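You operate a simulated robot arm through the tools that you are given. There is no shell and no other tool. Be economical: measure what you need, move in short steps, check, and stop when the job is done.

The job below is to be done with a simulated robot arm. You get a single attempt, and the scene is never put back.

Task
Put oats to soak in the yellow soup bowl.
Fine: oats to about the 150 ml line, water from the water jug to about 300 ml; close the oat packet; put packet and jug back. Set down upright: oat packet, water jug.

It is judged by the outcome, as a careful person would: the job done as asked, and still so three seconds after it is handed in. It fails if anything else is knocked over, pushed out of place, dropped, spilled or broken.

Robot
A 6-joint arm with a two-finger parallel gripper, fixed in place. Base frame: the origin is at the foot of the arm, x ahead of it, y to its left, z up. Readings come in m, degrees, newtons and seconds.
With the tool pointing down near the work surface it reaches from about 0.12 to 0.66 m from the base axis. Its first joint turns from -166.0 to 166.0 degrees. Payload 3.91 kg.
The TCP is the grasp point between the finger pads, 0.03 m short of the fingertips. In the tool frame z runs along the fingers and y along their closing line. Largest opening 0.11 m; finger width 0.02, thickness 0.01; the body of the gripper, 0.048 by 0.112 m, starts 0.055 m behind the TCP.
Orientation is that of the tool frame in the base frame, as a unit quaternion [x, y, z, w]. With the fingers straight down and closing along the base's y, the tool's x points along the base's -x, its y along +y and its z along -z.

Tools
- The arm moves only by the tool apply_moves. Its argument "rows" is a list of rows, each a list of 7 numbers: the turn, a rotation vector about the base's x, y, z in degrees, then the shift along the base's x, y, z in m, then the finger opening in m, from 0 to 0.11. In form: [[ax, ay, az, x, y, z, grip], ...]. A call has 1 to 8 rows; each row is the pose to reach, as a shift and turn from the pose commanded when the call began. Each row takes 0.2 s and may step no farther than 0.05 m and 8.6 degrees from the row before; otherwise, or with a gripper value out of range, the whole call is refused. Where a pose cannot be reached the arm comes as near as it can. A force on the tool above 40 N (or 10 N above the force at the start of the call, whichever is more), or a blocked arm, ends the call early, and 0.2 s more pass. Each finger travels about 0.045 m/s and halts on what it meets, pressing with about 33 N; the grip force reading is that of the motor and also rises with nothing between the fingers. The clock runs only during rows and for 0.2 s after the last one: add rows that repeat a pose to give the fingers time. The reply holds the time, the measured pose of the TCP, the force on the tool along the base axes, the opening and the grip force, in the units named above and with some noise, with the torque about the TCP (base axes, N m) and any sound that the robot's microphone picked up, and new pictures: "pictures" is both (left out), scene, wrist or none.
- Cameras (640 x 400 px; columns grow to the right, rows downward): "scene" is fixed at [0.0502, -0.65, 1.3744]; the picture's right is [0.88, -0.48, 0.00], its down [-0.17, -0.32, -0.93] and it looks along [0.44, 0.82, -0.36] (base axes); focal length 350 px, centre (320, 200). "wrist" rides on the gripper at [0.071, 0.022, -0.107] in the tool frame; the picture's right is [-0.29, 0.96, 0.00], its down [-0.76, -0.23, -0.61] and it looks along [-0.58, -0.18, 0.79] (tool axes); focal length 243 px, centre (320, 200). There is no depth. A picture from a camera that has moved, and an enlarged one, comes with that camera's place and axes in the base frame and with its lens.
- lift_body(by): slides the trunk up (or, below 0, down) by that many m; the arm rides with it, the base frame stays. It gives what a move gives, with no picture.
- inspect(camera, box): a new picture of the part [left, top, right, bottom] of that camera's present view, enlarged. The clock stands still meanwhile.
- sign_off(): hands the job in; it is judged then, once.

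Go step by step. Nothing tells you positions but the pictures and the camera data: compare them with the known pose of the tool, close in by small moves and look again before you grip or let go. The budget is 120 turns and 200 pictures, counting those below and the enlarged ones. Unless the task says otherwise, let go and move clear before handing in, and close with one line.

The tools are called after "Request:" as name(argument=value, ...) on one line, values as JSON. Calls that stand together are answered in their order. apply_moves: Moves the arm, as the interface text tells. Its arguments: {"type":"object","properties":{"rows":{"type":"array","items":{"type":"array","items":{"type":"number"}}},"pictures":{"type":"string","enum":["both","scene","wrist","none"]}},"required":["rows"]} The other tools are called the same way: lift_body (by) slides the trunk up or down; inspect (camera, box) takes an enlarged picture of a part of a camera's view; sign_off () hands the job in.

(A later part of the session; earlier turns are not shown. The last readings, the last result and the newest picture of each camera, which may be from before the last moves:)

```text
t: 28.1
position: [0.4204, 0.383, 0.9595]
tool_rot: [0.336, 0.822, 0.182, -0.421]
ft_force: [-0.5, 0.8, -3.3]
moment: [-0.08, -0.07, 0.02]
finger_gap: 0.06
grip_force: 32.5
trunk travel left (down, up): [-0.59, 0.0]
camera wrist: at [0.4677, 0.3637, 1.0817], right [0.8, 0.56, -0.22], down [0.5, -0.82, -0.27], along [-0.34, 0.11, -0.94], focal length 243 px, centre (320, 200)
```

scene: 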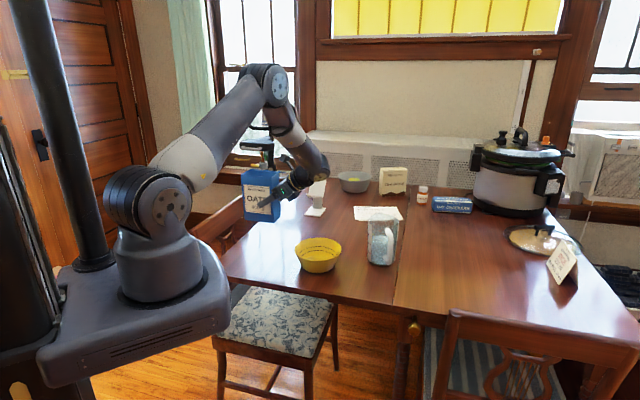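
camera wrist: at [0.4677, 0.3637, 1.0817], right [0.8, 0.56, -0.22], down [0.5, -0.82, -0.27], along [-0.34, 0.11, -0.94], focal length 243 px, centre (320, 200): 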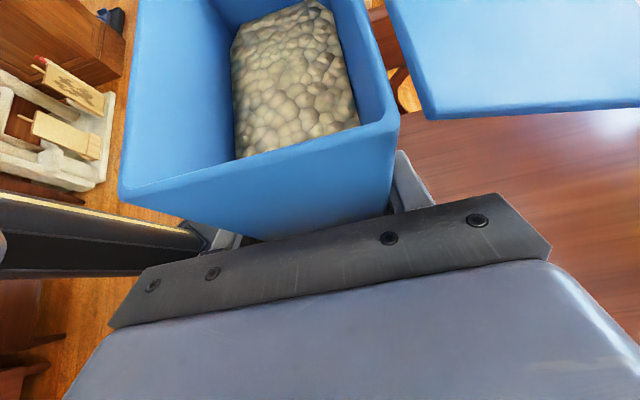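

Request:
apply_moves(rows=[[0, 0, -2, 0.01, -0.015, 0.0, 0.045], [0, 0, -5, 0.03, -0.05, 0.0, 0.045], [0, 0, -8, 0.052, -0.09, 0, 0.045], [0, 0, -12, 0.075, -0.13, 0, 0.045], [0, 0, -16, 0.098, -0.17, 0, 0.045], [0, 0, -19, 0.12, -0.205, 0, 0.045], [0, 0, -21, 0.135, -0.232, 0, 0.045], [0, 0, -22, 0.142, -0.243, -0.01, 0.045]])

Request:
inspect(camera="scene", box=[265, 175, 425, 290])

```text
t: 29.9
position: [0.5624, 0.1389, 0.9497]
tool_rot: [0.487, 0.742, 0.26, -0.38]
ft_force: [-0.1, -0.8, -2.5]
moment: [-0.1, -0.05, -0.04]
finger_gap: 0.06
grip_force: 33.1
trunk travel left (down, up): [-0.59, 0.0]
camera wrist: at [0.5995, 0.1047, 1.0712], right [0.95, 0.22, -0.22], down [0.16, -0.95, -0.27], along [-0.27, 0.22, -0.94], focal length 243 px, centre (320, 200)
```

scene: 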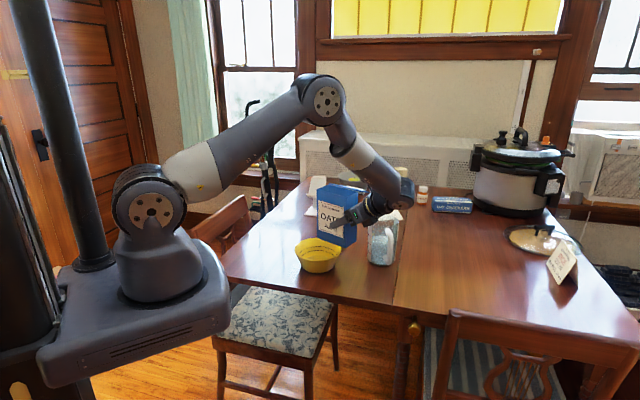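
wrist: 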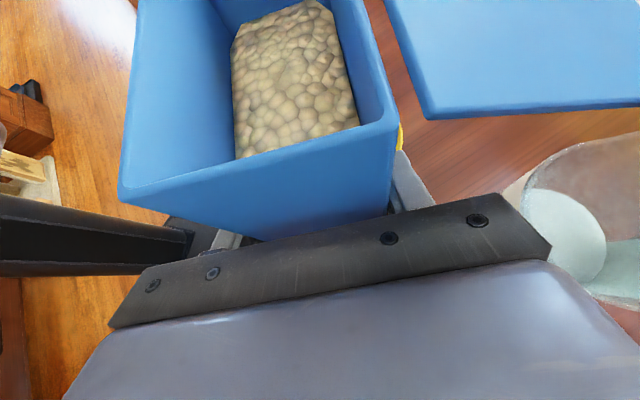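

```text
3.48 times, centred on (345, 232) of scene
camera zoom: at [0.0502, -0.65, 1.3744], right [0.88, -0.48, 0.0], down [-0.17, -0.32, -0.93], along [0.44, 0.82, -0.36], focal length 1216 px, centre (233, 87)
```

zoom: 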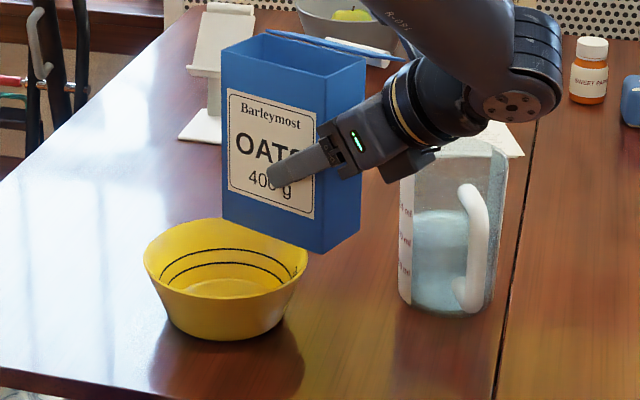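

Packet is at the bowl's right side. Begin tilting gradually toward the bowl.

Request:
apply_moves(rows=[[-7.4, -3.0, 0, 0, 0, -0.01, 0.045], [-14.8, -6.0, 0, 0, 0, -0.015, 0.045], [-22.2, -9.0, 0, 0, 0, -0.02, 0.045], [-29.7, -12.0, 0, 0, 0, -0.02, 0.045], [-37.1, -15.0, 0, 0, 0, -0.02, 0.045], [-37.1, -15.0, 0, 0, 0, -0.02, 0.045]])

Request:
inspect(camera="scene", box=[265, 175, 425, 290])

```text
t: 31.2
position: [0.5637, 0.1402, 0.9302]
tool_rot: [0.545, 0.829, 0.07, -0.107]
ft_force: [0.4, -0.5, -2.9]
moment: [-0.04, 0.0, 0.0]
finger_gap: 0.0602
grip_force: 32.9
trunk travel left (down, up): [-0.59, 0.0]
camera wrist: at [0.5665, 0.1873, 1.0529], right [0.99, 0.12, -0.07], down [0.14, -0.91, 0.4], along [-0.02, -0.4, -0.92], focal length 243 px, centre (320, 200)
```

scene: 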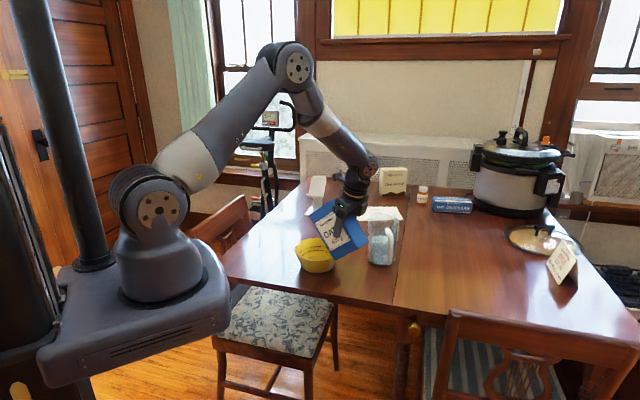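
wrist: 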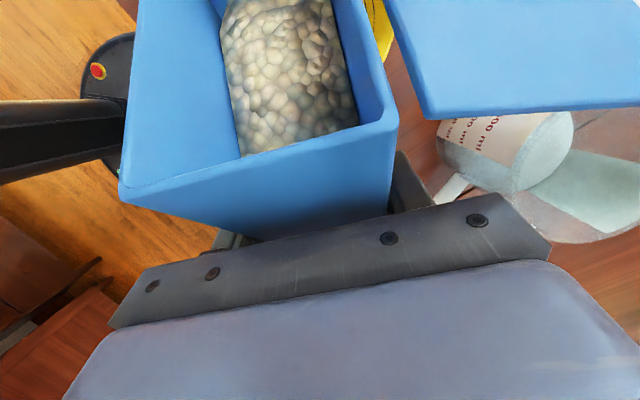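

```text
3.48 times, centred on (345, 232) of scene
camera zoom: at [0.0502, -0.65, 1.3744], right [0.88, -0.48, 0.0], down [-0.17, -0.32, -0.93], along [0.44, 0.82, -0.36], focal length 1216 px, centre (233, 87)
```

zoom: 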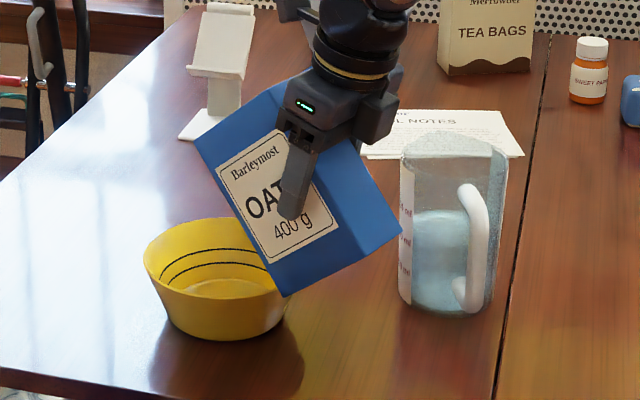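

No pouring yet; the lip is over the bowl. Tilt further in small steps.

Request:
apply_moves(rows=[[-3.7, -1.5, 0, 0, 0, 0, 0.045], [-7.4, -3.0, 0, 0, 0, 0, 0.045], [-11.1, -4.5, 0, 0, 0, 0, 0.045], [-11.1, -4.5, 0, 0, 0, 0, 0.045]])

Request:
inspect(camera="scene", box=[285, 195, 385, 280])

```text
t: 32.2
position: [0.5626, 0.1405, 0.9295]
tool_rot: [0.549, 0.836, 0.011, -0.022]
ft_force: [0.3, 0.0, -2.8]
moment: [-0.05, 0.0, -0.01]
finger_gap: 0.0602
grip_force: 32.7
trunk travel left (down, up): [-0.59, 0.0]
camera wrist: at [0.5572, 0.2098, 1.0412], right [0.99, 0.11, -0.02], down [0.1, -0.81, 0.57], along [0.05, -0.57, -0.82], focal length 243 px, centre (320, 200)
```

scene: 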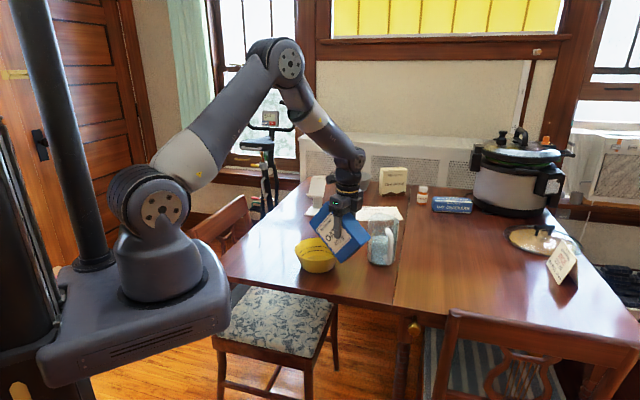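
wrist: 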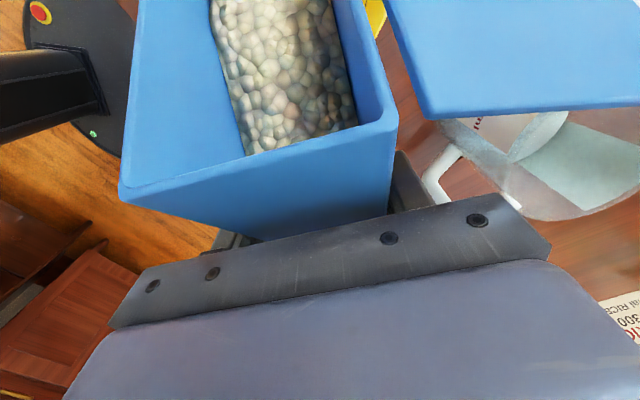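

```text
4.71 times, centred on (335, 238) of scene
camera zoom: at [0.0502, -0.65, 1.3744], right [0.88, -0.48, 0.0], down [-0.17, -0.32, -0.93], along [0.44, 0.82, -0.36], focal length 1646 px, centre (249, 24)
```

zoom: 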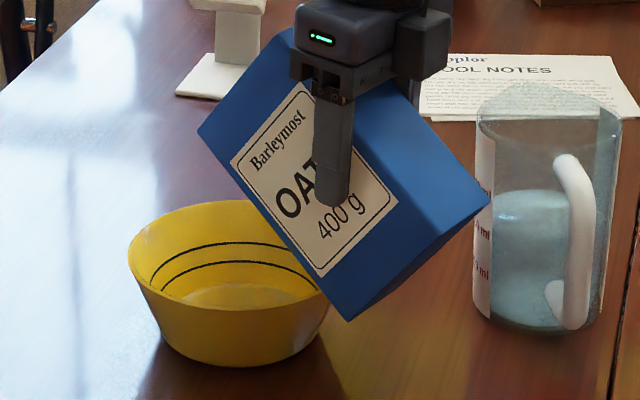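

Request:
apply_moves(rows=[[-2.8, -1.1, 0, 0, 0, 0, 0.045], [-5.6, -2.25, 0, 0, 0, 0, 0.045], [-8.3, -3.4, 0, 0, 0, 0, 0.045], [-8.3, -3.4, 0, 0, 0, 0, 0.045]], pictures="wrist")

Request:
inspect(camera="scene", box=[285, 195, 385, 280])

```text
t: 33.2
position: [0.564, 0.1404, 0.93]
tool_rot: [0.548, 0.835, -0.034, 0.043]
ft_force: [0.0, -0.1, -3.2]
moment: [-0.03, 0.01, 0.01]
finger_gap: 0.0601
grip_force: 33.1
trunk travel left (down, up): [-0.59, 0.0]
camera wrist: at [0.5513, 0.2247, 1.0294], right [0.99, 0.11, 0.02], down [0.07, -0.72, 0.69], along [0.1, -0.68, -0.72], focal length 243 px, centre (320, 200)
```

wrist: 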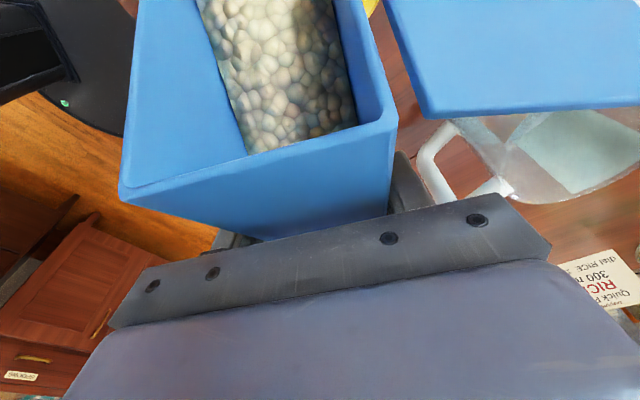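

```text
4.71 times, centred on (335, 238) of scene
camera zoom: at [0.0502, -0.65, 1.3744], right [0.88, -0.48, 0.0], down [-0.17, -0.32, -0.93], along [0.44, 0.82, -0.36], focal length 1646 px, centre (249, 24)
```

zoom: 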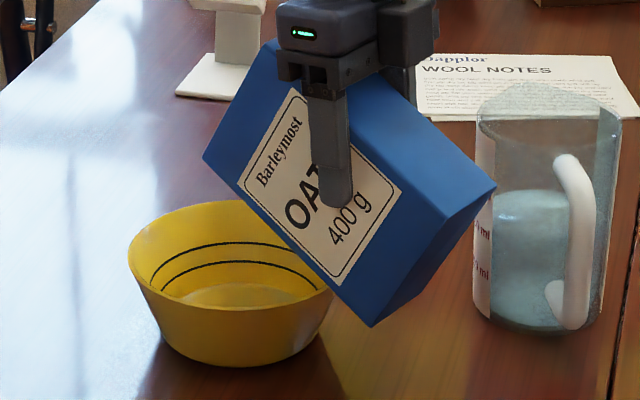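

Request:
apply_moves(rows=[[-2.8, -1.1, 0, 0, 0, 0, 0.045], [-5.6, -2.25, 0, 0, 0, 0, 0.045], [-5.6, -2.25, 0, 0, 0, 0, 0.045]], pictures="wrist")

Request:
inspect(camera="scene", box=[285, 195, 385, 280])

```text
t: 34.0
position: [0.5631, 0.1402, 0.9294]
tool_rot: [0.547, 0.83, -0.063, 0.086]
ft_force: [0.6, -0.3, -3.4]
moment: [-0.01, 0.0, 0.0]
finger_gap: 0.0598
grip_force: 32.7
trunk travel left (down, up): [-0.59, 0.0]
camera wrist: at [0.5474, 0.234, 1.0202], right [0.99, 0.12, 0.05], down [0.04, -0.65, 0.76], along [0.12, -0.75, -0.65], focal length 243 px, centre (320, 200)
```

wrist: 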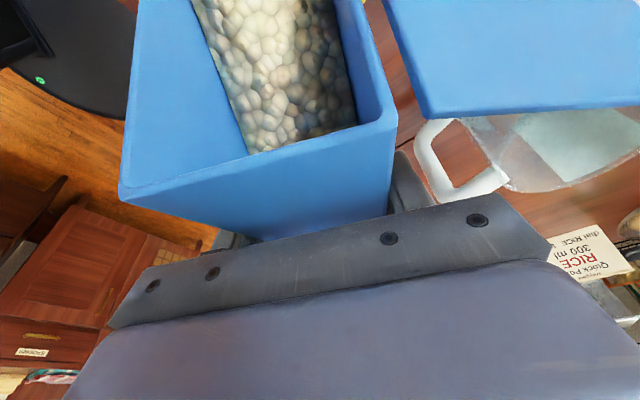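

```text
4.71 times, centred on (335, 238) of scene
camera zoom: at [0.0502, -0.65, 1.3744], right [0.88, -0.48, 0.0], down [-0.17, -0.32, -0.93], along [0.44, 0.82, -0.36], focal length 1646 px, centre (249, 24)
```

zoom: 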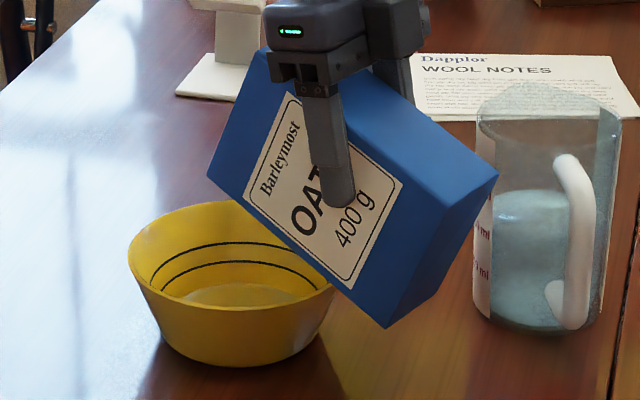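

Request:
apply_moves(rows=[[-2.8, -1.1, 0, 0, 0, 0, 0.045], [-5.6, -2.25, 0, 0, 0, 0, 0.045], [-5.6, -2.25, 0, 0, 0, 0, 0.045]], pictures="wrist")

Request:
inspect(camera="scene", box=[285, 195, 385, 280])

```text
t: 34.9
position: [0.5641, 0.1409, 0.9309]
tool_rot: [0.542, 0.825, -0.093, 0.129]
ft_force: [0.1, 0.3, -3.4]
moment: [0.0, 0.0, 0.03]
finger_gap: 0.06
grip_force: 32.8
trunk travel left (down, up): [-0.59, 0.0]
camera wrist: at [0.5442, 0.2421, 1.0101], right [0.99, 0.12, 0.08], down [0.01, -0.57, 0.82], along [0.15, -0.81, -0.57], focal length 243 px, centre (320, 200)
```

wrist: 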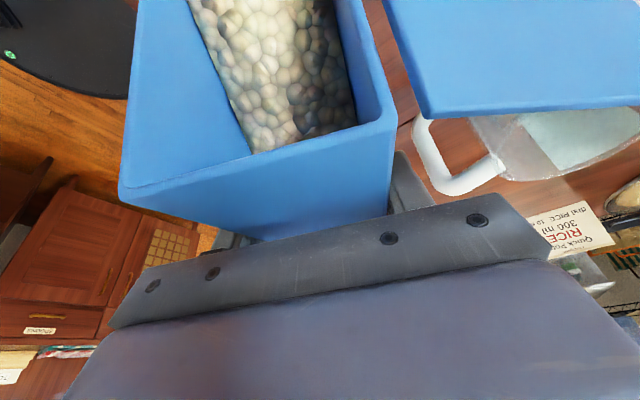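

```text
4.71 times, centred on (335, 238) of scene
camera zoom: at [0.0502, -0.65, 1.3744], right [0.88, -0.48, 0.0], down [-0.17, -0.32, -0.93], along [0.44, 0.82, -0.36], focal length 1646 px, centre (249, 24)
```

zoom: 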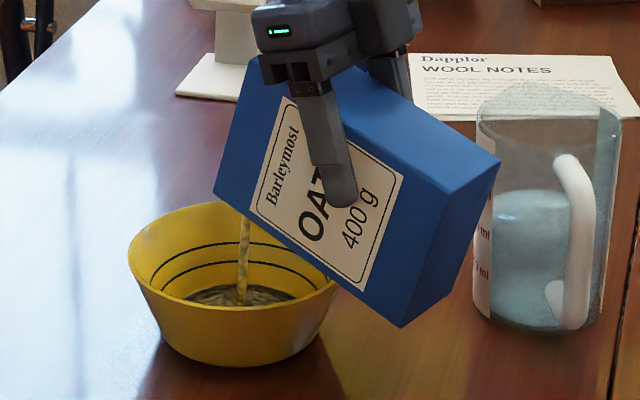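

Oats have begun to stream into the bowl. Hold and watch.

Request:
apply_moves(rows=[[0, 0, 0, 0, 0, 0, 0.045]], pictures="none")

Request:
inspect(camera="scene", box=[285, 195, 385, 280])

```text
t: 35.2
position: [0.5636, 0.141, 0.9312]
tool_rot: [0.543, 0.825, -0.094, 0.13]
ft_force: [0.5, 1.5, -3.9]
moment: [0.01, 0.02, 0.01]
finger_gap: 0.0597
grip_force: 32.6
trunk travel left (down, up): [-0.59, 0.0]
```

```text
4.71 times, centred on (335, 238) of scene
camera zoom: at [0.0502, -0.65, 1.3744], right [0.88, -0.48, 0.0], down [-0.17, -0.32, -0.93], along [0.44, 0.82, -0.36], focal length 1646 px, centre (249, 24)
```

zoom: 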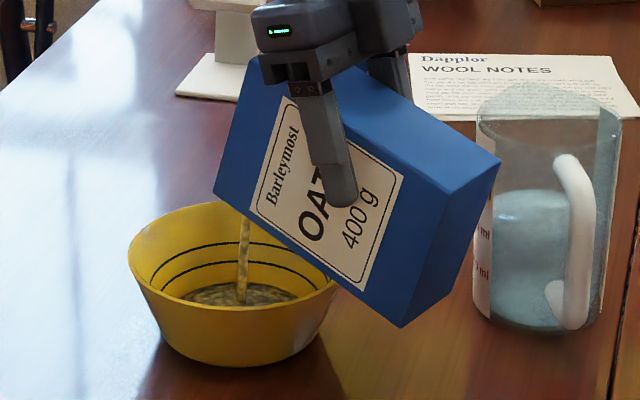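

Request:
apply_moves(rows=[[0, 0, 0, 0, 0, 0, 0.045], [0, 0, 0, 0, 0, 0, 0.045]], pictures="none")

Request:
inspect(camera="scene", box=[295, 230, 365, 280])

```text
t: 35.9
position: [0.5625, 0.1405, 0.9303]
tool_rot: [0.542, 0.825, -0.094, 0.129]
ft_force: [0.1, 0.5, -3.4]
moment: [-0.06, -0.03, 0.01]
finger_gap: 0.06
grip_force: 33.0
trunk travel left (down, up): [-0.59, 0.0]
```

```text
8.00 times, centred on (330, 255) of scene
camera zoom: at [0.0502, -0.65, 1.3744], right [0.88, -0.48, 0.0], down [-0.17, -0.32, -0.93], along [0.44, 0.82, -0.36], focal length 2797 px, centre (240, -240)
```

zoom: 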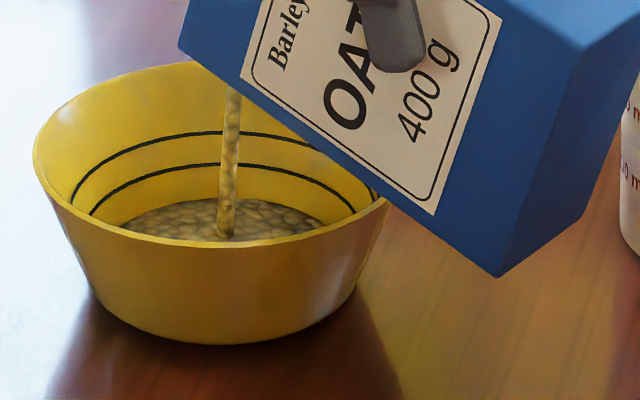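

Request:
apply_moves(rows=[[0, 0, 0, 0, 0, 0, 0.045], [0, 0, 0, 0, 0, 0, 0.045]], pictures="none")

Request:
inspect(camera="scene", box=[295, 230, 365, 280])

```text
t: 36.5
position: [0.5628, 0.1406, 0.9298]
tool_rot: [0.542, 0.825, -0.093, 0.129]
ft_force: [-0.8, 0.6, -3.3]
moment: [0.01, -0.02, -0.02]
finger_gap: 0.0601
grip_force: 32.7
trunk travel left (down, up): [-0.59, 0.0]
```

```text
8.00 times, centred on (330, 255) of scene
camera zoom: at [0.0502, -0.65, 1.3744], right [0.88, -0.48, 0.0], down [-0.17, -0.32, -0.93], along [0.44, 0.82, -0.36], focal length 2797 px, centre (240, -240)
```

zoom: 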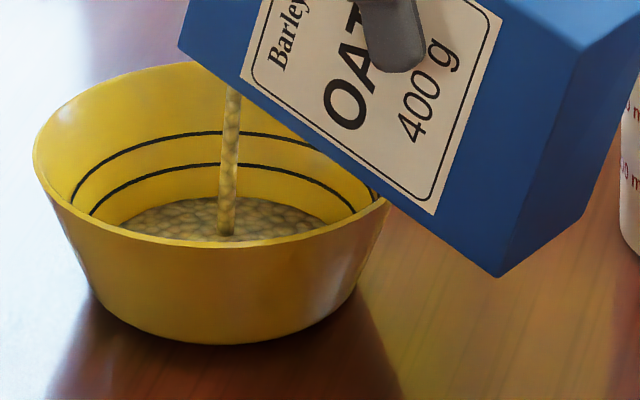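

The level creeps up slowly; hold longer.

Request:
apply_moves(rows=[[0, 0, 0, 0, 0, 0, 0.045], [0, 0, 0, 0, 0, 0, 0.045], [0, 0, 0, 0, 0, 0, 0.045], [0, 0, 0, 0, 0, 0, 0.045], [0, 0, 0, 0, 0, 0, 0.045]], pictures="none")

Request:
inspect(camera="scene", box=[295, 230, 365, 280])

```text
t: 37.6
position: [0.5642, 0.141, 0.9295]
tool_rot: [0.542, 0.825, -0.093, 0.128]
ft_force: [0.4, 0.6, -2.6]
moment: [0.01, 0.01, 0.01]
finger_gap: 0.0601
grip_force: 32.8
trunk travel left (down, up): [-0.59, 0.0]
```

```text
8.00 times, centred on (330, 255) of scene
camera zoom: at [0.0502, -0.65, 1.3744], right [0.88, -0.48, 0.0], down [-0.17, -0.32, -0.93], along [0.44, 0.82, -0.36], focal length 2797 px, centre (240, -240)
```

zoom: 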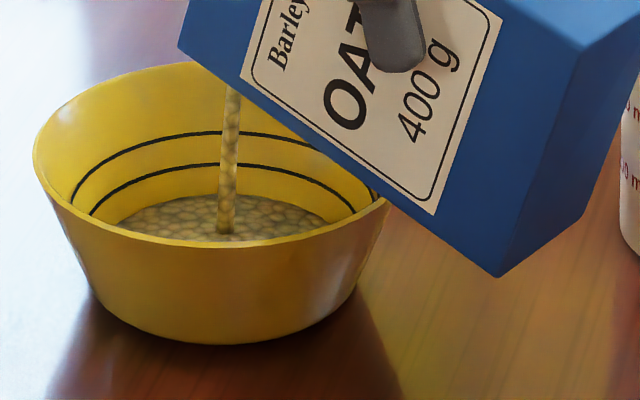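

Request:
apply_moves(rows=[[-1.4, -0.55, 0, 0, 0, 0, 0.045], [-2.3, -0.93, 0, 0, 0, 0, 0.045], [-2.3, -0.93, 0, 0, 0, 0, 0.045], [-2.3, -0.93, 0, 0, 0, 0, 0.045]], pictures="none")

Request:
inspect(camera="scene", box=[295, 230, 365, 280])

```text
t: 38.6
position: [0.5635, 0.1414, 0.9302]
tool_rot: [0.54, 0.822, -0.105, 0.146]
ft_force: [-0.6, -1.1, -3.1]
moment: [0.02, 0.03, 0.01]
finger_gap: 0.0599
grip_force: 33.0
trunk travel left (down, up): [-0.59, 0.0]
```

```text
8.00 times, centred on (330, 255) of scene
camera zoom: at [0.0502, -0.65, 1.3744], right [0.88, -0.48, 0.0], down [-0.17, -0.32, -0.93], along [0.44, 0.82, -0.36], focal length 2797 px, centre (240, -240)
```

zoom: 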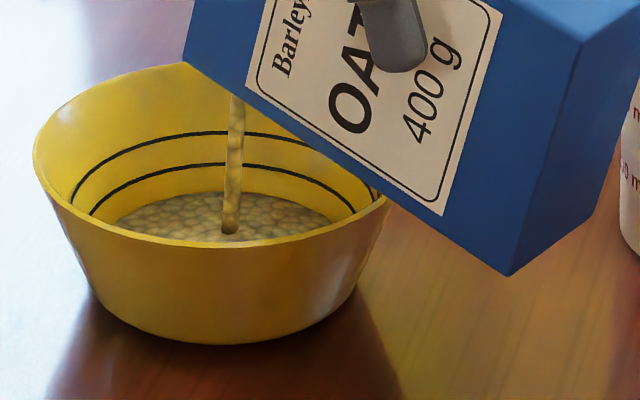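

Request:
apply_moves(rows=[[-1.4, -0.55, 0, 0, 0, 0, 0.045], [-1.85, -0.75, 0, 0, 0, 0, 0.045], [-1.85, -0.75, 0, 0, 0, 0, 0.045], [-1.85, -0.75, 0, 0, 0, 0, 0.045], [-1.85, -0.75, 0, 0, 0, 0, 0.045], [-1.85, -0.75, 0, 0, 0, 0, 0.045]], pictures="none")

Request:
inspect(camera="scene", box=[295, 230, 365, 280])

```text
t: 40.0
position: [0.562, 0.1395, 0.9289]
tool_rot: [0.539, 0.819, -0.115, 0.16]
ft_force: [-0.2, 0.1, -2.5]
moment: [0.01, 0.0, 0.0]
finger_gap: 0.0599
grip_force: 33.1
trunk travel left (down, up): [-0.59, 0.0]
```

```text
8.00 times, centred on (330, 255) of scene
camera zoom: at [0.0502, -0.65, 1.3744], right [0.88, -0.48, 0.0], down [-0.17, -0.32, -0.93], along [0.44, 0.82, -0.36], focal length 2797 px, centre (240, -240)
```

zoom: 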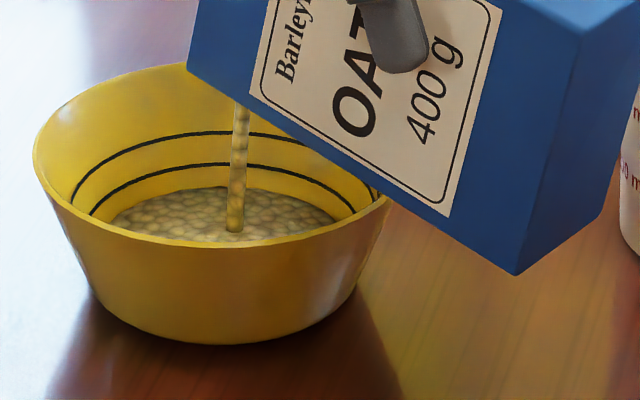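

Request:
apply_moves(rows=[[-1.4, -0.55, 0, 0, 0, 0, 0.045], [-1.85, -0.75, 0, 0, 0, 0, 0.045], [-1.85, -0.75, 0, 0, 0, 0, 0.045], [-1.85, -0.75, 0, 0, 0, 0, 0.045], [-1.85, -0.75, 0, 0, 0, 0, 0.045], [-1.85, -0.75, 0, 0, 0, 0, 0.045], [-1.85, -0.75, 0, 0, 0, 0, 0.045], [-1.85, -0.75, 0, 0, 0, 0, 0.045]], pictures="none")

Request:
inspect(camera="scene", box=[295, 230, 365, 280])

```text
t: 41.9
position: [0.5632, 0.141, 0.9293]
tool_rot: [0.537, 0.816, -0.124, 0.173]
ft_force: [-0.1, 0.5, -2.9]
moment: [-0.02, 0.02, 0.01]
finger_gap: 0.0599
grip_force: 33.0
trunk travel left (down, up): [-0.59, 0.0]
```

```text
8.00 times, centred on (330, 255) of scene
camera zoom: at [0.0502, -0.65, 1.3744], right [0.88, -0.48, 0.0], down [-0.17, -0.32, -0.93], along [0.44, 0.82, -0.36], focal length 2797 px, centre (240, -240)
```

zoom: 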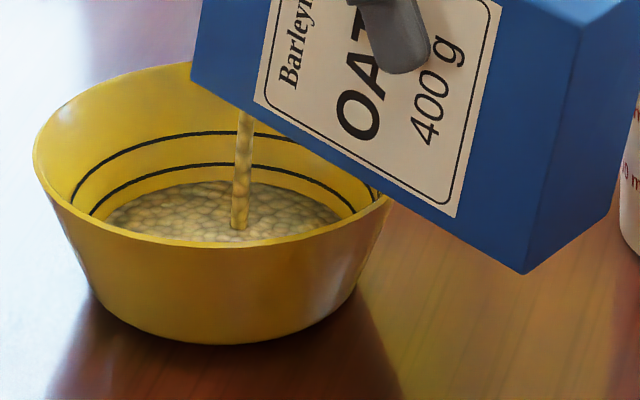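

Request:
apply_moves(rows=[[-1.4, -0.55, 0, 0, 0, 0, 0.045], [-1.85, -0.75, 0, 0, 0, 0, 0.045], [-1.85, -0.75, 0, 0, 0, 0, 0.045], [-1.85, -0.75, 0, 0, 0, 0, 0.045], [-1.85, -0.75, 0, 0, 0, 0, 0.045], [-1.85, -0.75, 0, 0, 0, 0, 0.045], [-1.85, -0.75, 0, 0, 0, 0, 0.045], [-1.85, -0.75, 0, 0, 0, 0, 0.045]], pictures="none")

Request:
inspect(camera="scene", box=[295, 230, 365, 280])

```text
t: 43.6
position: [0.5629, 0.1404, 0.9297]
tool_rot: [0.534, 0.813, -0.133, 0.189]
ft_force: [-0.2, 0.9, -2.3]
moment: [0.0, 0.01, 0.0]
finger_gap: 0.0599
grip_force: 33.2
trunk travel left (down, up): [-0.59, 0.0]
```

```text
8.00 times, centred on (330, 255) of scene
camera zoom: at [0.0502, -0.65, 1.3744], right [0.88, -0.48, 0.0], down [-0.17, -0.32, -0.93], along [0.44, 0.82, -0.36], focal length 2797 px, centre (240, -240)
```

zoom: 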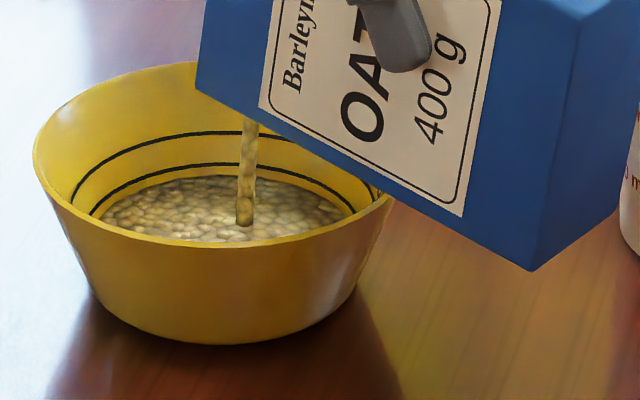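

Nearly at the 150 line; hold a bit more.

Request:
apply_moves(rows=[[-0.9, -0.37, 0, 0, 0, 0, 0.045], [-0.9, -0.37, 0, 0, 0, 0, 0.045], [-0.9, -0.37, 0, 0, 0, 0, 0.045], [-0.9, -0.37, 0, 0, 0, 0, 0.045], [-0.9, -0.37, 0, 0, 0, 0, 0.045], [-0.9, -0.37, 0, 0, 0, 0, 0.045]], pictures="none")

Request:
inspect(camera="scene", box=[295, 230, 365, 280])

```text
t: 45.0
position: [0.5626, 0.1402, 0.9295]
tool_rot: [0.533, 0.812, -0.138, 0.195]
ft_force: [-0.8, -0.1, -2.2]
moment: [0.0, 0.03, 0.0]
finger_gap: 0.06
grip_force: 32.7
trunk travel left (down, up): [-0.59, 0.0]
```

```text
8.00 times, centred on (330, 255) of scene
camera zoom: at [0.0502, -0.65, 1.3744], right [0.88, -0.48, 0.0], down [-0.17, -0.32, -0.93], along [0.44, 0.82, -0.36], focal length 2797 px, centre (240, -240)
```

zoom: 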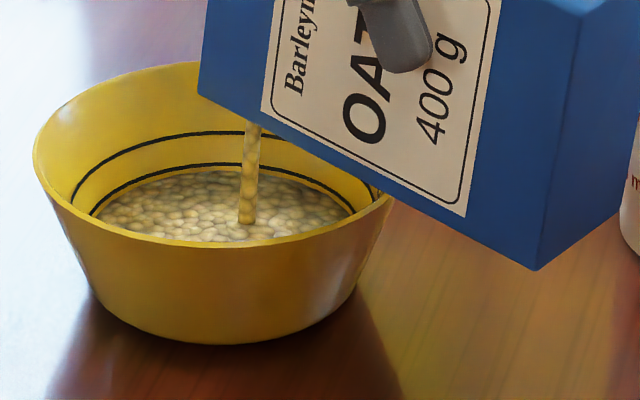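

Request:
apply_moves(rows=[[0, 0, 0, 0, 0, 0, 0.045], [0, 0, 0, 0, 0, 0, 0.045], [7.4, 3.0, 0, 0, 0, 0, 0.045], [14.8, 6.0, 0, 0, 0, 0, 0.045], [22.2, 9.0, 0, 0, 0, 0, 0.045], [29.7, 12.0, 0, 0, 0, 0.01, 0.045], [37.1, 15.0, 0, 0, 0, 0.015, 0.045], [44.5, 18, 0, 0, 0, 0.02, 0.045]], pictures="none")

Request:
inspect(camera="scene", box=[295, 230, 365, 280])

```text
t: 46.9
position: [0.5639, 0.1411, 0.9497]
tool_rot: [0.54, 0.823, 0.099, -0.147]
ft_force: [0.0, 0.2, -2.0]
moment: [-0.06, -0.01, 0.02]
finger_gap: 0.06
grip_force: 33.2
trunk travel left (down, up): [-0.59, 0.0]
```

```text
8.00 times, centred on (330, 255) of scene
camera zoom: at [0.0502, -0.65, 1.3744], right [0.88, -0.48, 0.0], down [-0.17, -0.32, -0.93], along [0.44, 0.82, -0.36], focal length 2797 px, centre (240, -240)
```

zoom: 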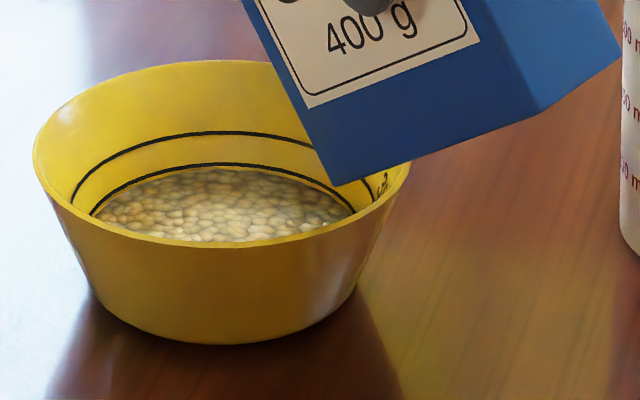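

Request:
inspect(camera="scene", box=[303, 244, 343, 264])

```text
16.00 times, centred on (323, 254) of scene
camera zoom: at [0.0502, -0.65, 1.3744], right [0.88, -0.48, 0.0], down [-0.17, -0.32, -0.93], along [0.44, 0.82, -0.36], focal length 5594 px, centre (272, -664)
```

zoom: 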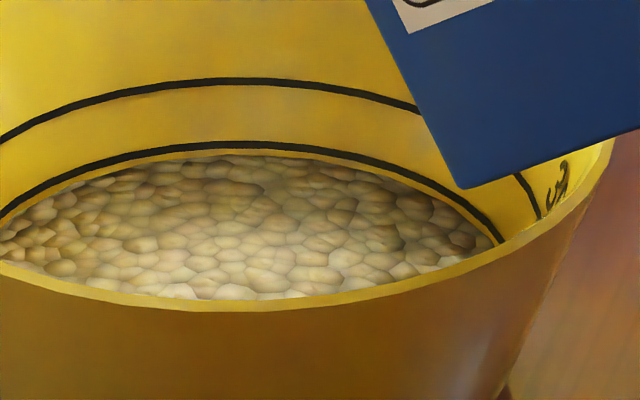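

The oats sit just shy of the line (~138 ml); I'll add a short last dash.

Request:
apply_moves(rows=[[-7.4, -3.0, 0, 0, 0, -0.005, 0.045], [-14.8, -6.0, 0, 0, 0, -0.01, 0.045], [-22.2, -9.0, 0, 0, 0, -0.015, 0.045], [-29.7, -12.0, 0, 0, 0, -0.02, 0.045], [-37.1, -15.0, 0, 0, 0, -0.02, 0.045], [-44.5, -18.0, 0, 0, 0, -0.02, 0.045], [-44.5, -18.0, 0, 0, 0, -0.02, 0.045]], pictures="none")

Request:
inspect(camera="scene", box=[303, 244, 343, 264])

```text
t: 48.5
position: [0.5625, 0.1404, 0.9297]
tool_rot: [0.534, 0.811, -0.138, 0.196]
ft_force: [0.6, 0.6, -1.8]
moment: [-0.01, 0.0, 0.0]
finger_gap: 0.0599
grip_force: 32.8
trunk travel left (down, up): [-0.59, 0.0]
```

```text
16.00 times, centred on (323, 254) of scene
camera zoom: at [0.0502, -0.65, 1.3744], right [0.88, -0.48, 0.0], down [-0.17, -0.32, -0.93], along [0.44, 0.82, -0.36], focal length 5594 px, centre (272, -664)
```

zoom: 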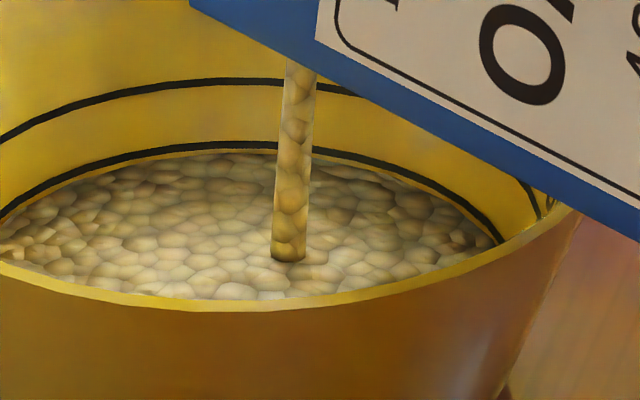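

Streaming again; hold briefly and tilt back.

Request:
apply_moves(rows=[[0, 0, 0, 0, 0, 0, 0.045], [7.4, 3.0, 0, 0, 0, 0, 0.045], [14.8, 6.0, 0, 0, 0, 0, 0.045], [22.2, 9.0, 0, 0, 0, 0, 0.045], [29.7, 12.0, 0, 0, 0, 0.01, 0.045], [37.1, 15.0, 0, 0, 0, 0.015, 0.045], [44.5, 18, 0, 0, 0, 0.02, 0.045], [51.9, 21, 0, 0, 0, 0.03, 0.045]], pictures="none")

Request:
inspect(camera="scene", box=[303, 244, 343, 264])

```text
t: 50.2
position: [0.5642, 0.1402, 0.9598]
tool_rot: [0.532, 0.81, 0.138, -0.203]
ft_force: [0.7, -0.9, -1.6]
moment: [-0.08, -0.01, 0.01]
finger_gap: 0.06
grip_force: 33.2
trunk travel left (down, up): [-0.59, 0.0]
```

```text
16.00 times, centred on (323, 254) of scene
camera zoom: at [0.0502, -0.65, 1.3744], right [0.88, -0.48, 0.0], down [-0.17, -0.32, -0.93], along [0.44, 0.82, -0.36], focal length 5594 px, centre (272, -664)
```

zoom: 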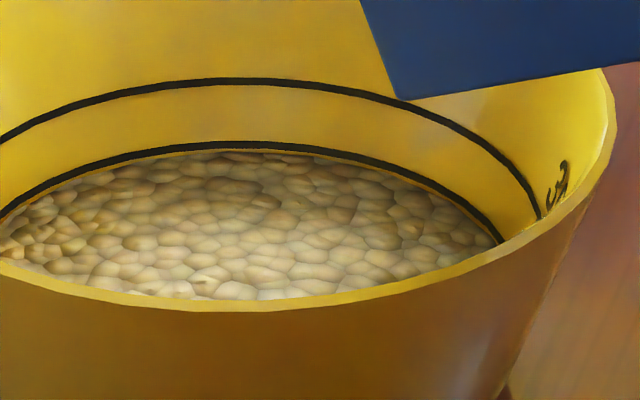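

Oats are at the 150 line. Bring the packet upright and check the lid.

Request:
apply_moves(rows=[[7.4, 3.0, 0, 0, 0, 0, 0.045], [14.8, 6.0, 0, 0, 0, 0, 0.045], [22.2, 9.0, 0, 0, 0, 0, 0.045], [24.7, 10.0, 0, 0, 0, 0, 0.045], [24.7, 10.0, 0, 0, 0, 0, 0.045]])

```text
t: 51.5
position: [0.5635, 0.1405, 0.9608]
tool_rot: [0.485, 0.742, 0.26, -0.382]
ft_force: [-0.2, 0.3, -3.4]
moment: [-0.07, -0.01, 0.01]
finger_gap: 0.0601
grip_force: 33.3
trunk travel left (down, up): [-0.59, 0.0]
camera wrist: at [0.5999, 0.1048, 1.0812], right [0.95, 0.22, -0.22], down [0.16, -0.95, -0.28], along [-0.27, 0.23, -0.93], focal length 243 px, centre (320, 200)
```

scene: 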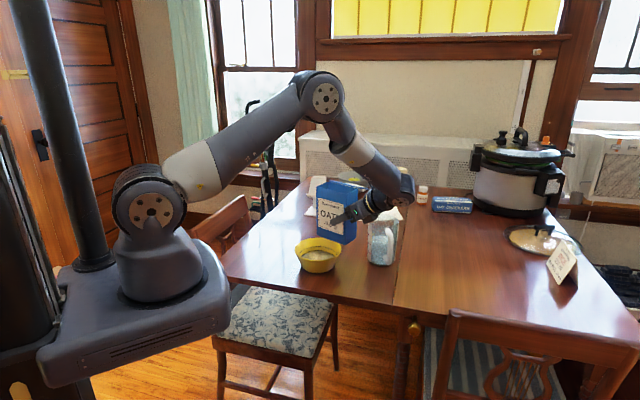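
wrist: 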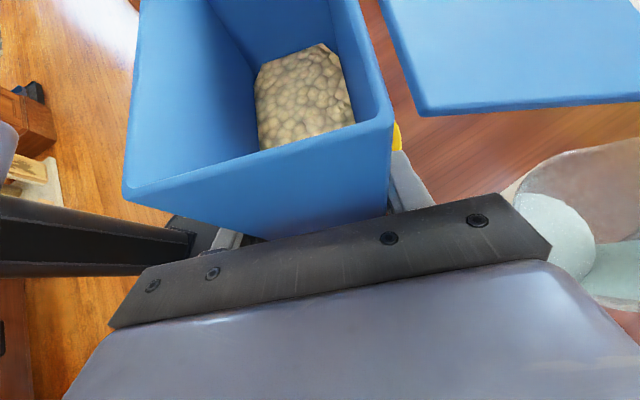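

Upright again, lid still open. Carry it back.

Request:
apply_moves(rows=[[0, 0, 2, -0.008, 0.012, 0.0, 0.045], [0, 0, 5, -0.025, 0.043, 0.0, 0.045], [0, 0, 8, -0.047, 0.08, 0, 0.045], [0, 0, 12, -0.07, 0.12, 0, 0.045], [0, 0, 16, -0.094, 0.16, 0, 0.045], [0, 0, 19, -0.118, 0.2, 0, 0.045], [0, 0, 21, -0.134, 0.23, 0, 0.045], [0, 0, 22, -0.142, 0.242, 0, 0.045]], pictures="none")

Request:
apply_moves(rows=[[0, 0, 0, 0, 0, -0.03, 0.045], [0, 0, 0, 0, 0, -0.06, 0.045], [0, 0, 0, 0, 0, -0.09, 0.045], [0, 0, 0, 0, 0, -0.11, 0.045], [0, 0, 0, 0, 0, -0.122, 0.045], [0, 0, 0, 0, 0, -0.122, 0.045]])

```text
t: 53.2
position: [0.4197, 0.3831, 0.959]
tool_rot: [0.336, 0.822, 0.183, -0.423]
ft_force: [1.2, 0.2, -2.6]
moment: [-0.09, -0.05, -0.02]
finger_gap: 0.0598
grip_force: 33.3
trunk travel left (down, up): [-0.59, 0.0]
```

```text
t: 54.6
position: [0.4205, 0.383, 0.8377]
tool_rot: [0.335, 0.822, 0.182, -0.423]
ft_force: [0.6, 0.4, -2.6]
moment: [-0.04, -0.04, 0.01]
finger_gap: 0.0598
grip_force: 33.5
trunk travel left (down, up): [-0.59, 0.0]
camera wrist: at [0.4683, 0.3634, 0.9595], right [0.8, 0.56, -0.22], down [0.5, -0.82, -0.28], along [-0.34, 0.11, -0.94], focal length 243 px, centre (320, 200)
```

scene: 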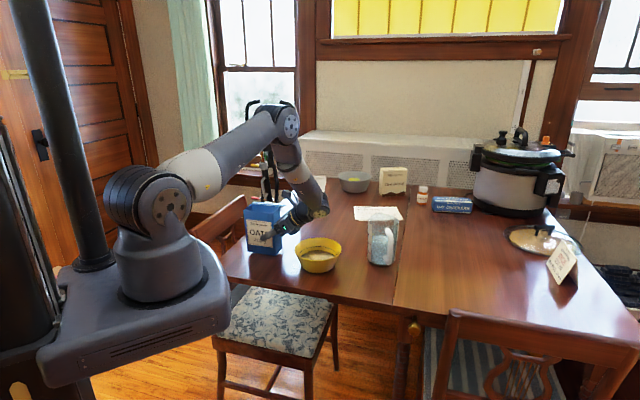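
wrist: 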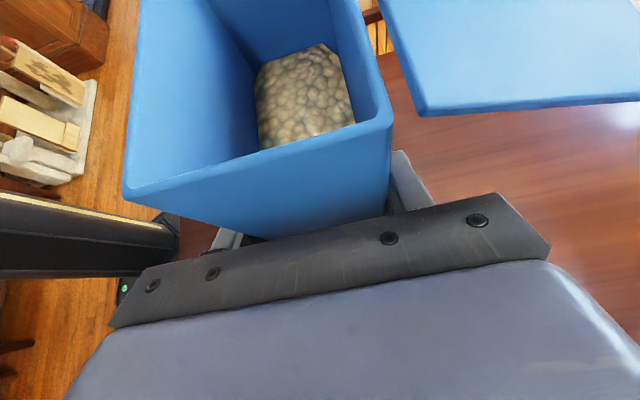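

Request:
apply_moves(rows=[[0, 0, 0, 0, 0, -0.005, 0.045], [0, 0, 0, 0, 0, -0.009, 0.045], [0, 0, 0, 0, 0, -0.0115, 0.045], [0, 0, 0, 0, 0, -0.0125, 0.045]], pictures="none")

Request:
inspect(camera="scene", box=[235, 185, 335, 270])

```text
t: 55.6
position: [0.4202, 0.3827, 0.8279]
tool_rot: [0.336, 0.821, 0.185, -0.424]
ft_force: [-0.2, -0.3, 13.4]
moment: [-0.81, -0.01, 0.02]
finger_gap: 0.0598
grip_force: 33.1
trunk travel left (down, up): [-0.59, 0.0]
```

```text
4.71 times, centred on (285, 228) of scene
camera zoom: at [0.0502, -0.65, 1.3744], right [0.88, -0.48, 0.0], down [-0.17, -0.32, -0.93], along [0.44, 0.82, -0.36], focal length 1646 px, centre (485, 71)
```

zoom: 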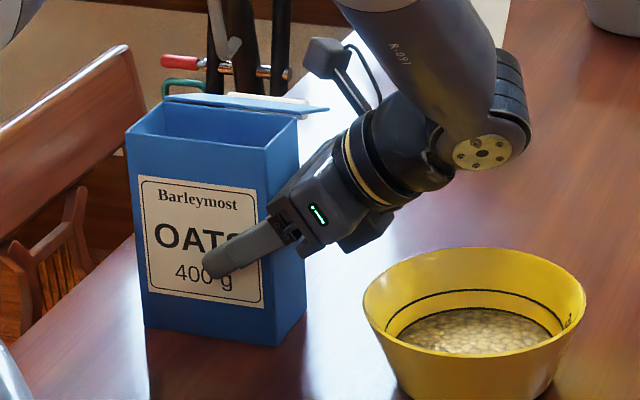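

The packet is seated (contact force). Relax slightly and release.

Request:
apply_moves(rows=[[0, 0, 0, 0, 0, 0.0015, 0.045], [0, 0, 0, 0, 0, 0.0015, 0.07], [0, 0, 0, 0, 0, 0.0015, 0.09], [0, 0, 0, 0, 0, 0.0015, 0.11], [0, 0, 0, 0, 0, 0.0015, 0.11]])

```text
t: 56.9
position: [0.4211, 0.3835, 0.8277]
tool_rot: [0.335, 0.821, 0.183, -0.424]
ft_force: [1.0, -0.3, 0.3]
moment: [-0.03, 0.02, -0.01]
finger_gap: 0.1101
grip_force: 0.0
trunk travel left (down, up): [-0.59, 0.0]
camera wrist: at [0.468, 0.3632, 0.9483], right [0.8, 0.56, -0.22], down [0.5, -0.82, -0.28], along [-0.34, 0.11, -0.94], focal length 243 px, centre (320, 200)
```

scene: 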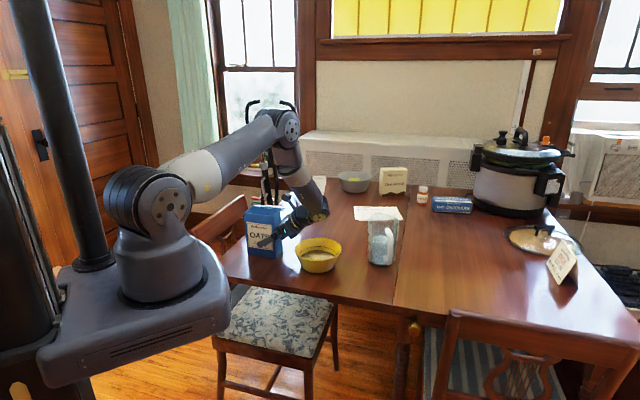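
wrist: 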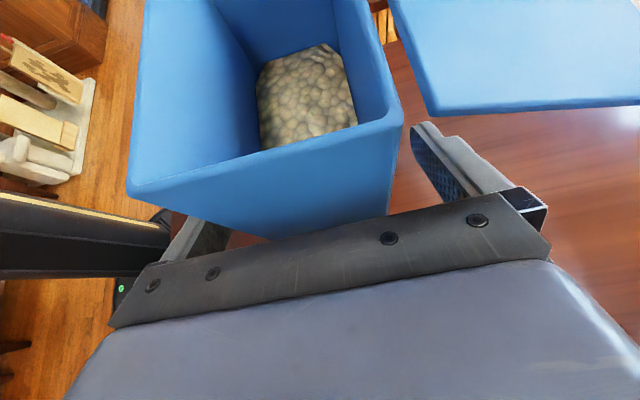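

Retreat along the tool axis, then go around to under the open lid from the right-rear.

Request:
apply_moves(rows=[[0, 0, 0, 0.014, -0.0145, 0.0145, 0.11], [0, 0, 0, 0.028, -0.029, 0.029, 0.11], [0, 0, 0, 0.043, -0.044, 0.0435, 0.11], [0, 0, 0, 0.06, -0.062, 0.06, 0.08], [0, 0, 0, 0.075, -0.06, 0.08, 0.05], [0, 0, 0, 0.1, -0.035, 0.095, 0.02], [0, 0, 0, 0.119, -0.013, 0.097, 0.0], [0, 0, 0, 0.119, -0.013, 0.097, 0.0]])

Request:
inspect(camera="scene", box=[235, 185, 335, 270])

```text
t: 58.6
position: [0.5396, 0.3681, 0.9232]
tool_rot: [0.336, 0.821, 0.183, -0.423]
ft_force: [0.1, -0.8, 0.1]
moment: [0.0, 0.0, 0.02]
finger_gap: 0.0065
grip_force: 0.1
trunk travel left (down, up): [-0.59, 0.0]
camera wrist: at [0.5874, 0.3492, 1.0456], right [0.8, 0.56, -0.22], down [0.5, -0.82, -0.28], along [-0.34, 0.11, -0.94], focal length 243 px, centre (320, 200)
```

scene: 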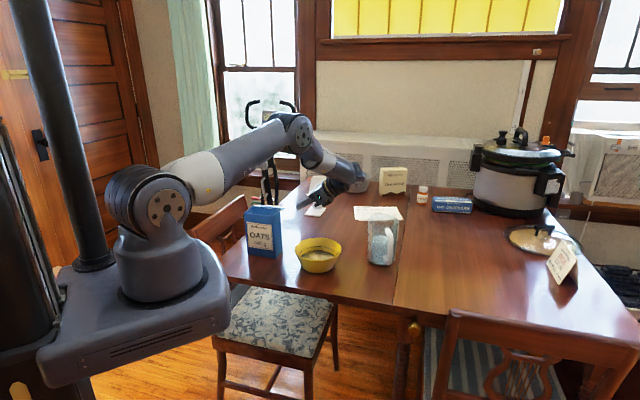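
wrist: 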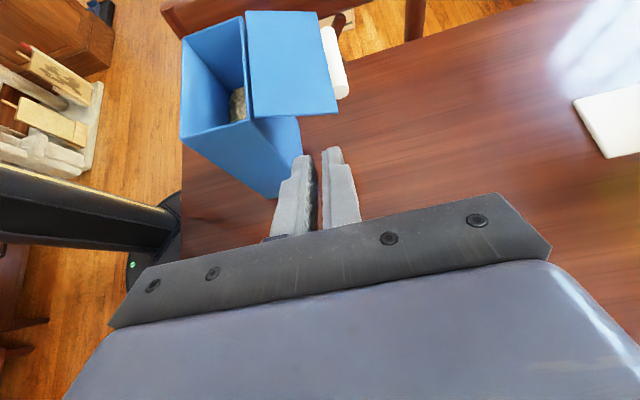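

```text
4.71 times, centred on (285, 228) of scene
camera zoom: at [0.0502, -0.65, 1.3744], right [0.88, -0.48, 0.0], down [-0.17, -0.32, -0.93], along [0.44, 0.82, -0.36], focal length 1646 px, centre (485, 71)
```

zoom: 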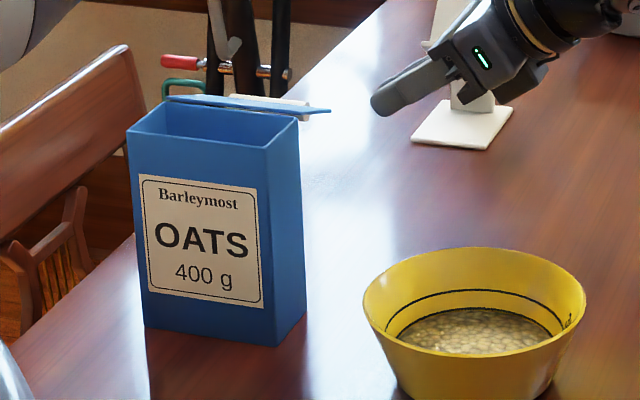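

Request:
apply_moves(rows=[[0, 0, 0, -0.014, 0.015, -0.018, 0], [0, 0, 0, -0.028, 0.03, -0.034, 0], [0, 0, 0, -0.042, 0.045, -0.047, 0], [0, 0, 0, -0.056, 0.059, -0.06, 0], [0, 0, 0, -0.056, 0.059, -0.06, 0]], pictures="wrist")

Request:
inspect(camera="scene", box=[235, 185, 335, 270])

```text
t: 59.9
position: [0.4821, 0.4294, 0.8625]
tool_rot: [0.336, 0.821, 0.183, -0.423]
ft_force: [-0.6, 0.3, 0.3]
moment: [0.02, 0.01, 0.02]
finger_gap: 0.0002
grip_force: 33.1
trunk travel left (down, up): [-0.59, 0.0]
camera wrist: at [0.5303, 0.4097, 0.9844], right [0.8, 0.56, -0.22], down [0.5, -0.82, -0.28], along [-0.34, 0.11, -0.94], focal length 243 px, centre (320, 200)
```

wrist: 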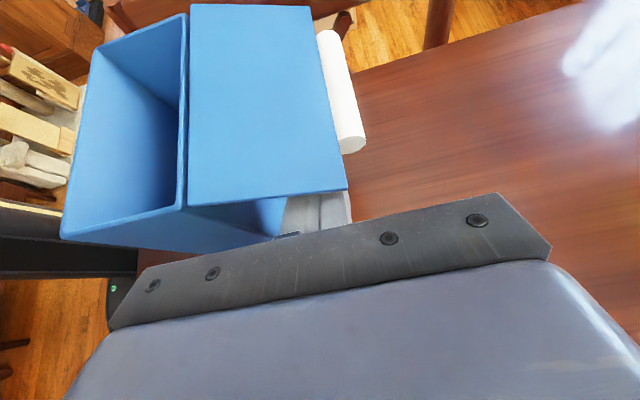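

```text
4.71 times, centred on (285, 228) of scene
camera zoom: at [0.0502, -0.65, 1.3744], right [0.88, -0.48, 0.0], down [-0.17, -0.32, -0.93], along [0.44, 0.82, -0.36], focal length 1646 px, centre (485, 71)
```

zoom: 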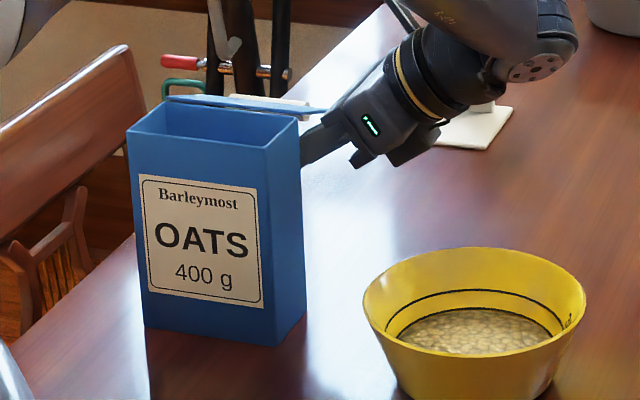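

Request:
apply_moves(rows=[[0, 0, 0, 0, 0, 0.018, 0], [0, 0, 0, -0.0015, -0.0015, 0.033, 0], [0, 0, 0, -0.007, -0.007, 0.048, 0], [0, 0, 0, -0.016, -0.015, 0.058, 0], [0, 0, 0, -0.027, -0.0255, 0.064, 0]], pictures="wrist")

Request:
inspect(camera="scene", box=[235, 185, 335, 270])

```text
t: 61.0
position: [0.4572, 0.4026, 0.928]
tool_rot: [0.336, 0.821, 0.183, -0.423]
ft_force: [0.1, 0.6, 0.4]
moment: [0.0, 0.03, -0.04]
finger_gap: 0.0
grip_force: 33.0
trunk travel left (down, up): [-0.59, 0.0]
camera wrist: at [0.504, 0.3834, 1.0492], right [0.8, 0.56, -0.22], down [0.5, -0.82, -0.28], along [-0.34, 0.11, -0.94], focal length 243 px, centre (320, 200)
```

wrist: 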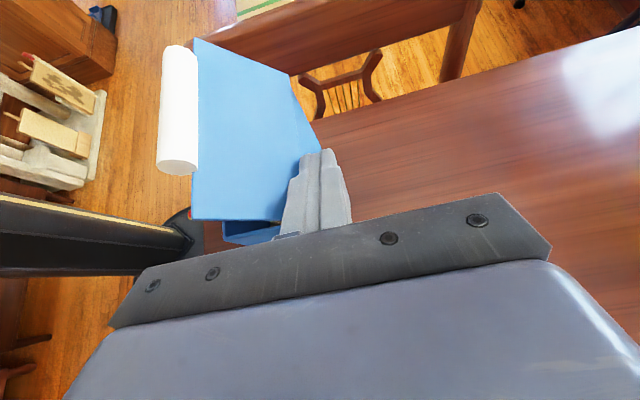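

```text
4.71 times, centred on (285, 228) of scene
camera zoom: at [0.0502, -0.65, 1.3744], right [0.88, -0.48, 0.0], down [-0.17, -0.32, -0.93], along [0.44, 0.82, -0.36], focal length 1646 px, centre (485, 71)
```

zoom: 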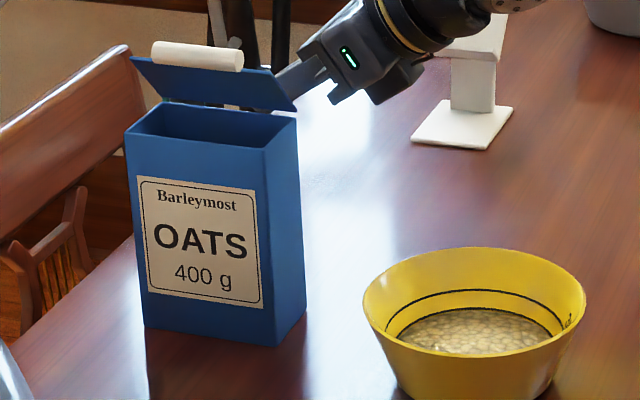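

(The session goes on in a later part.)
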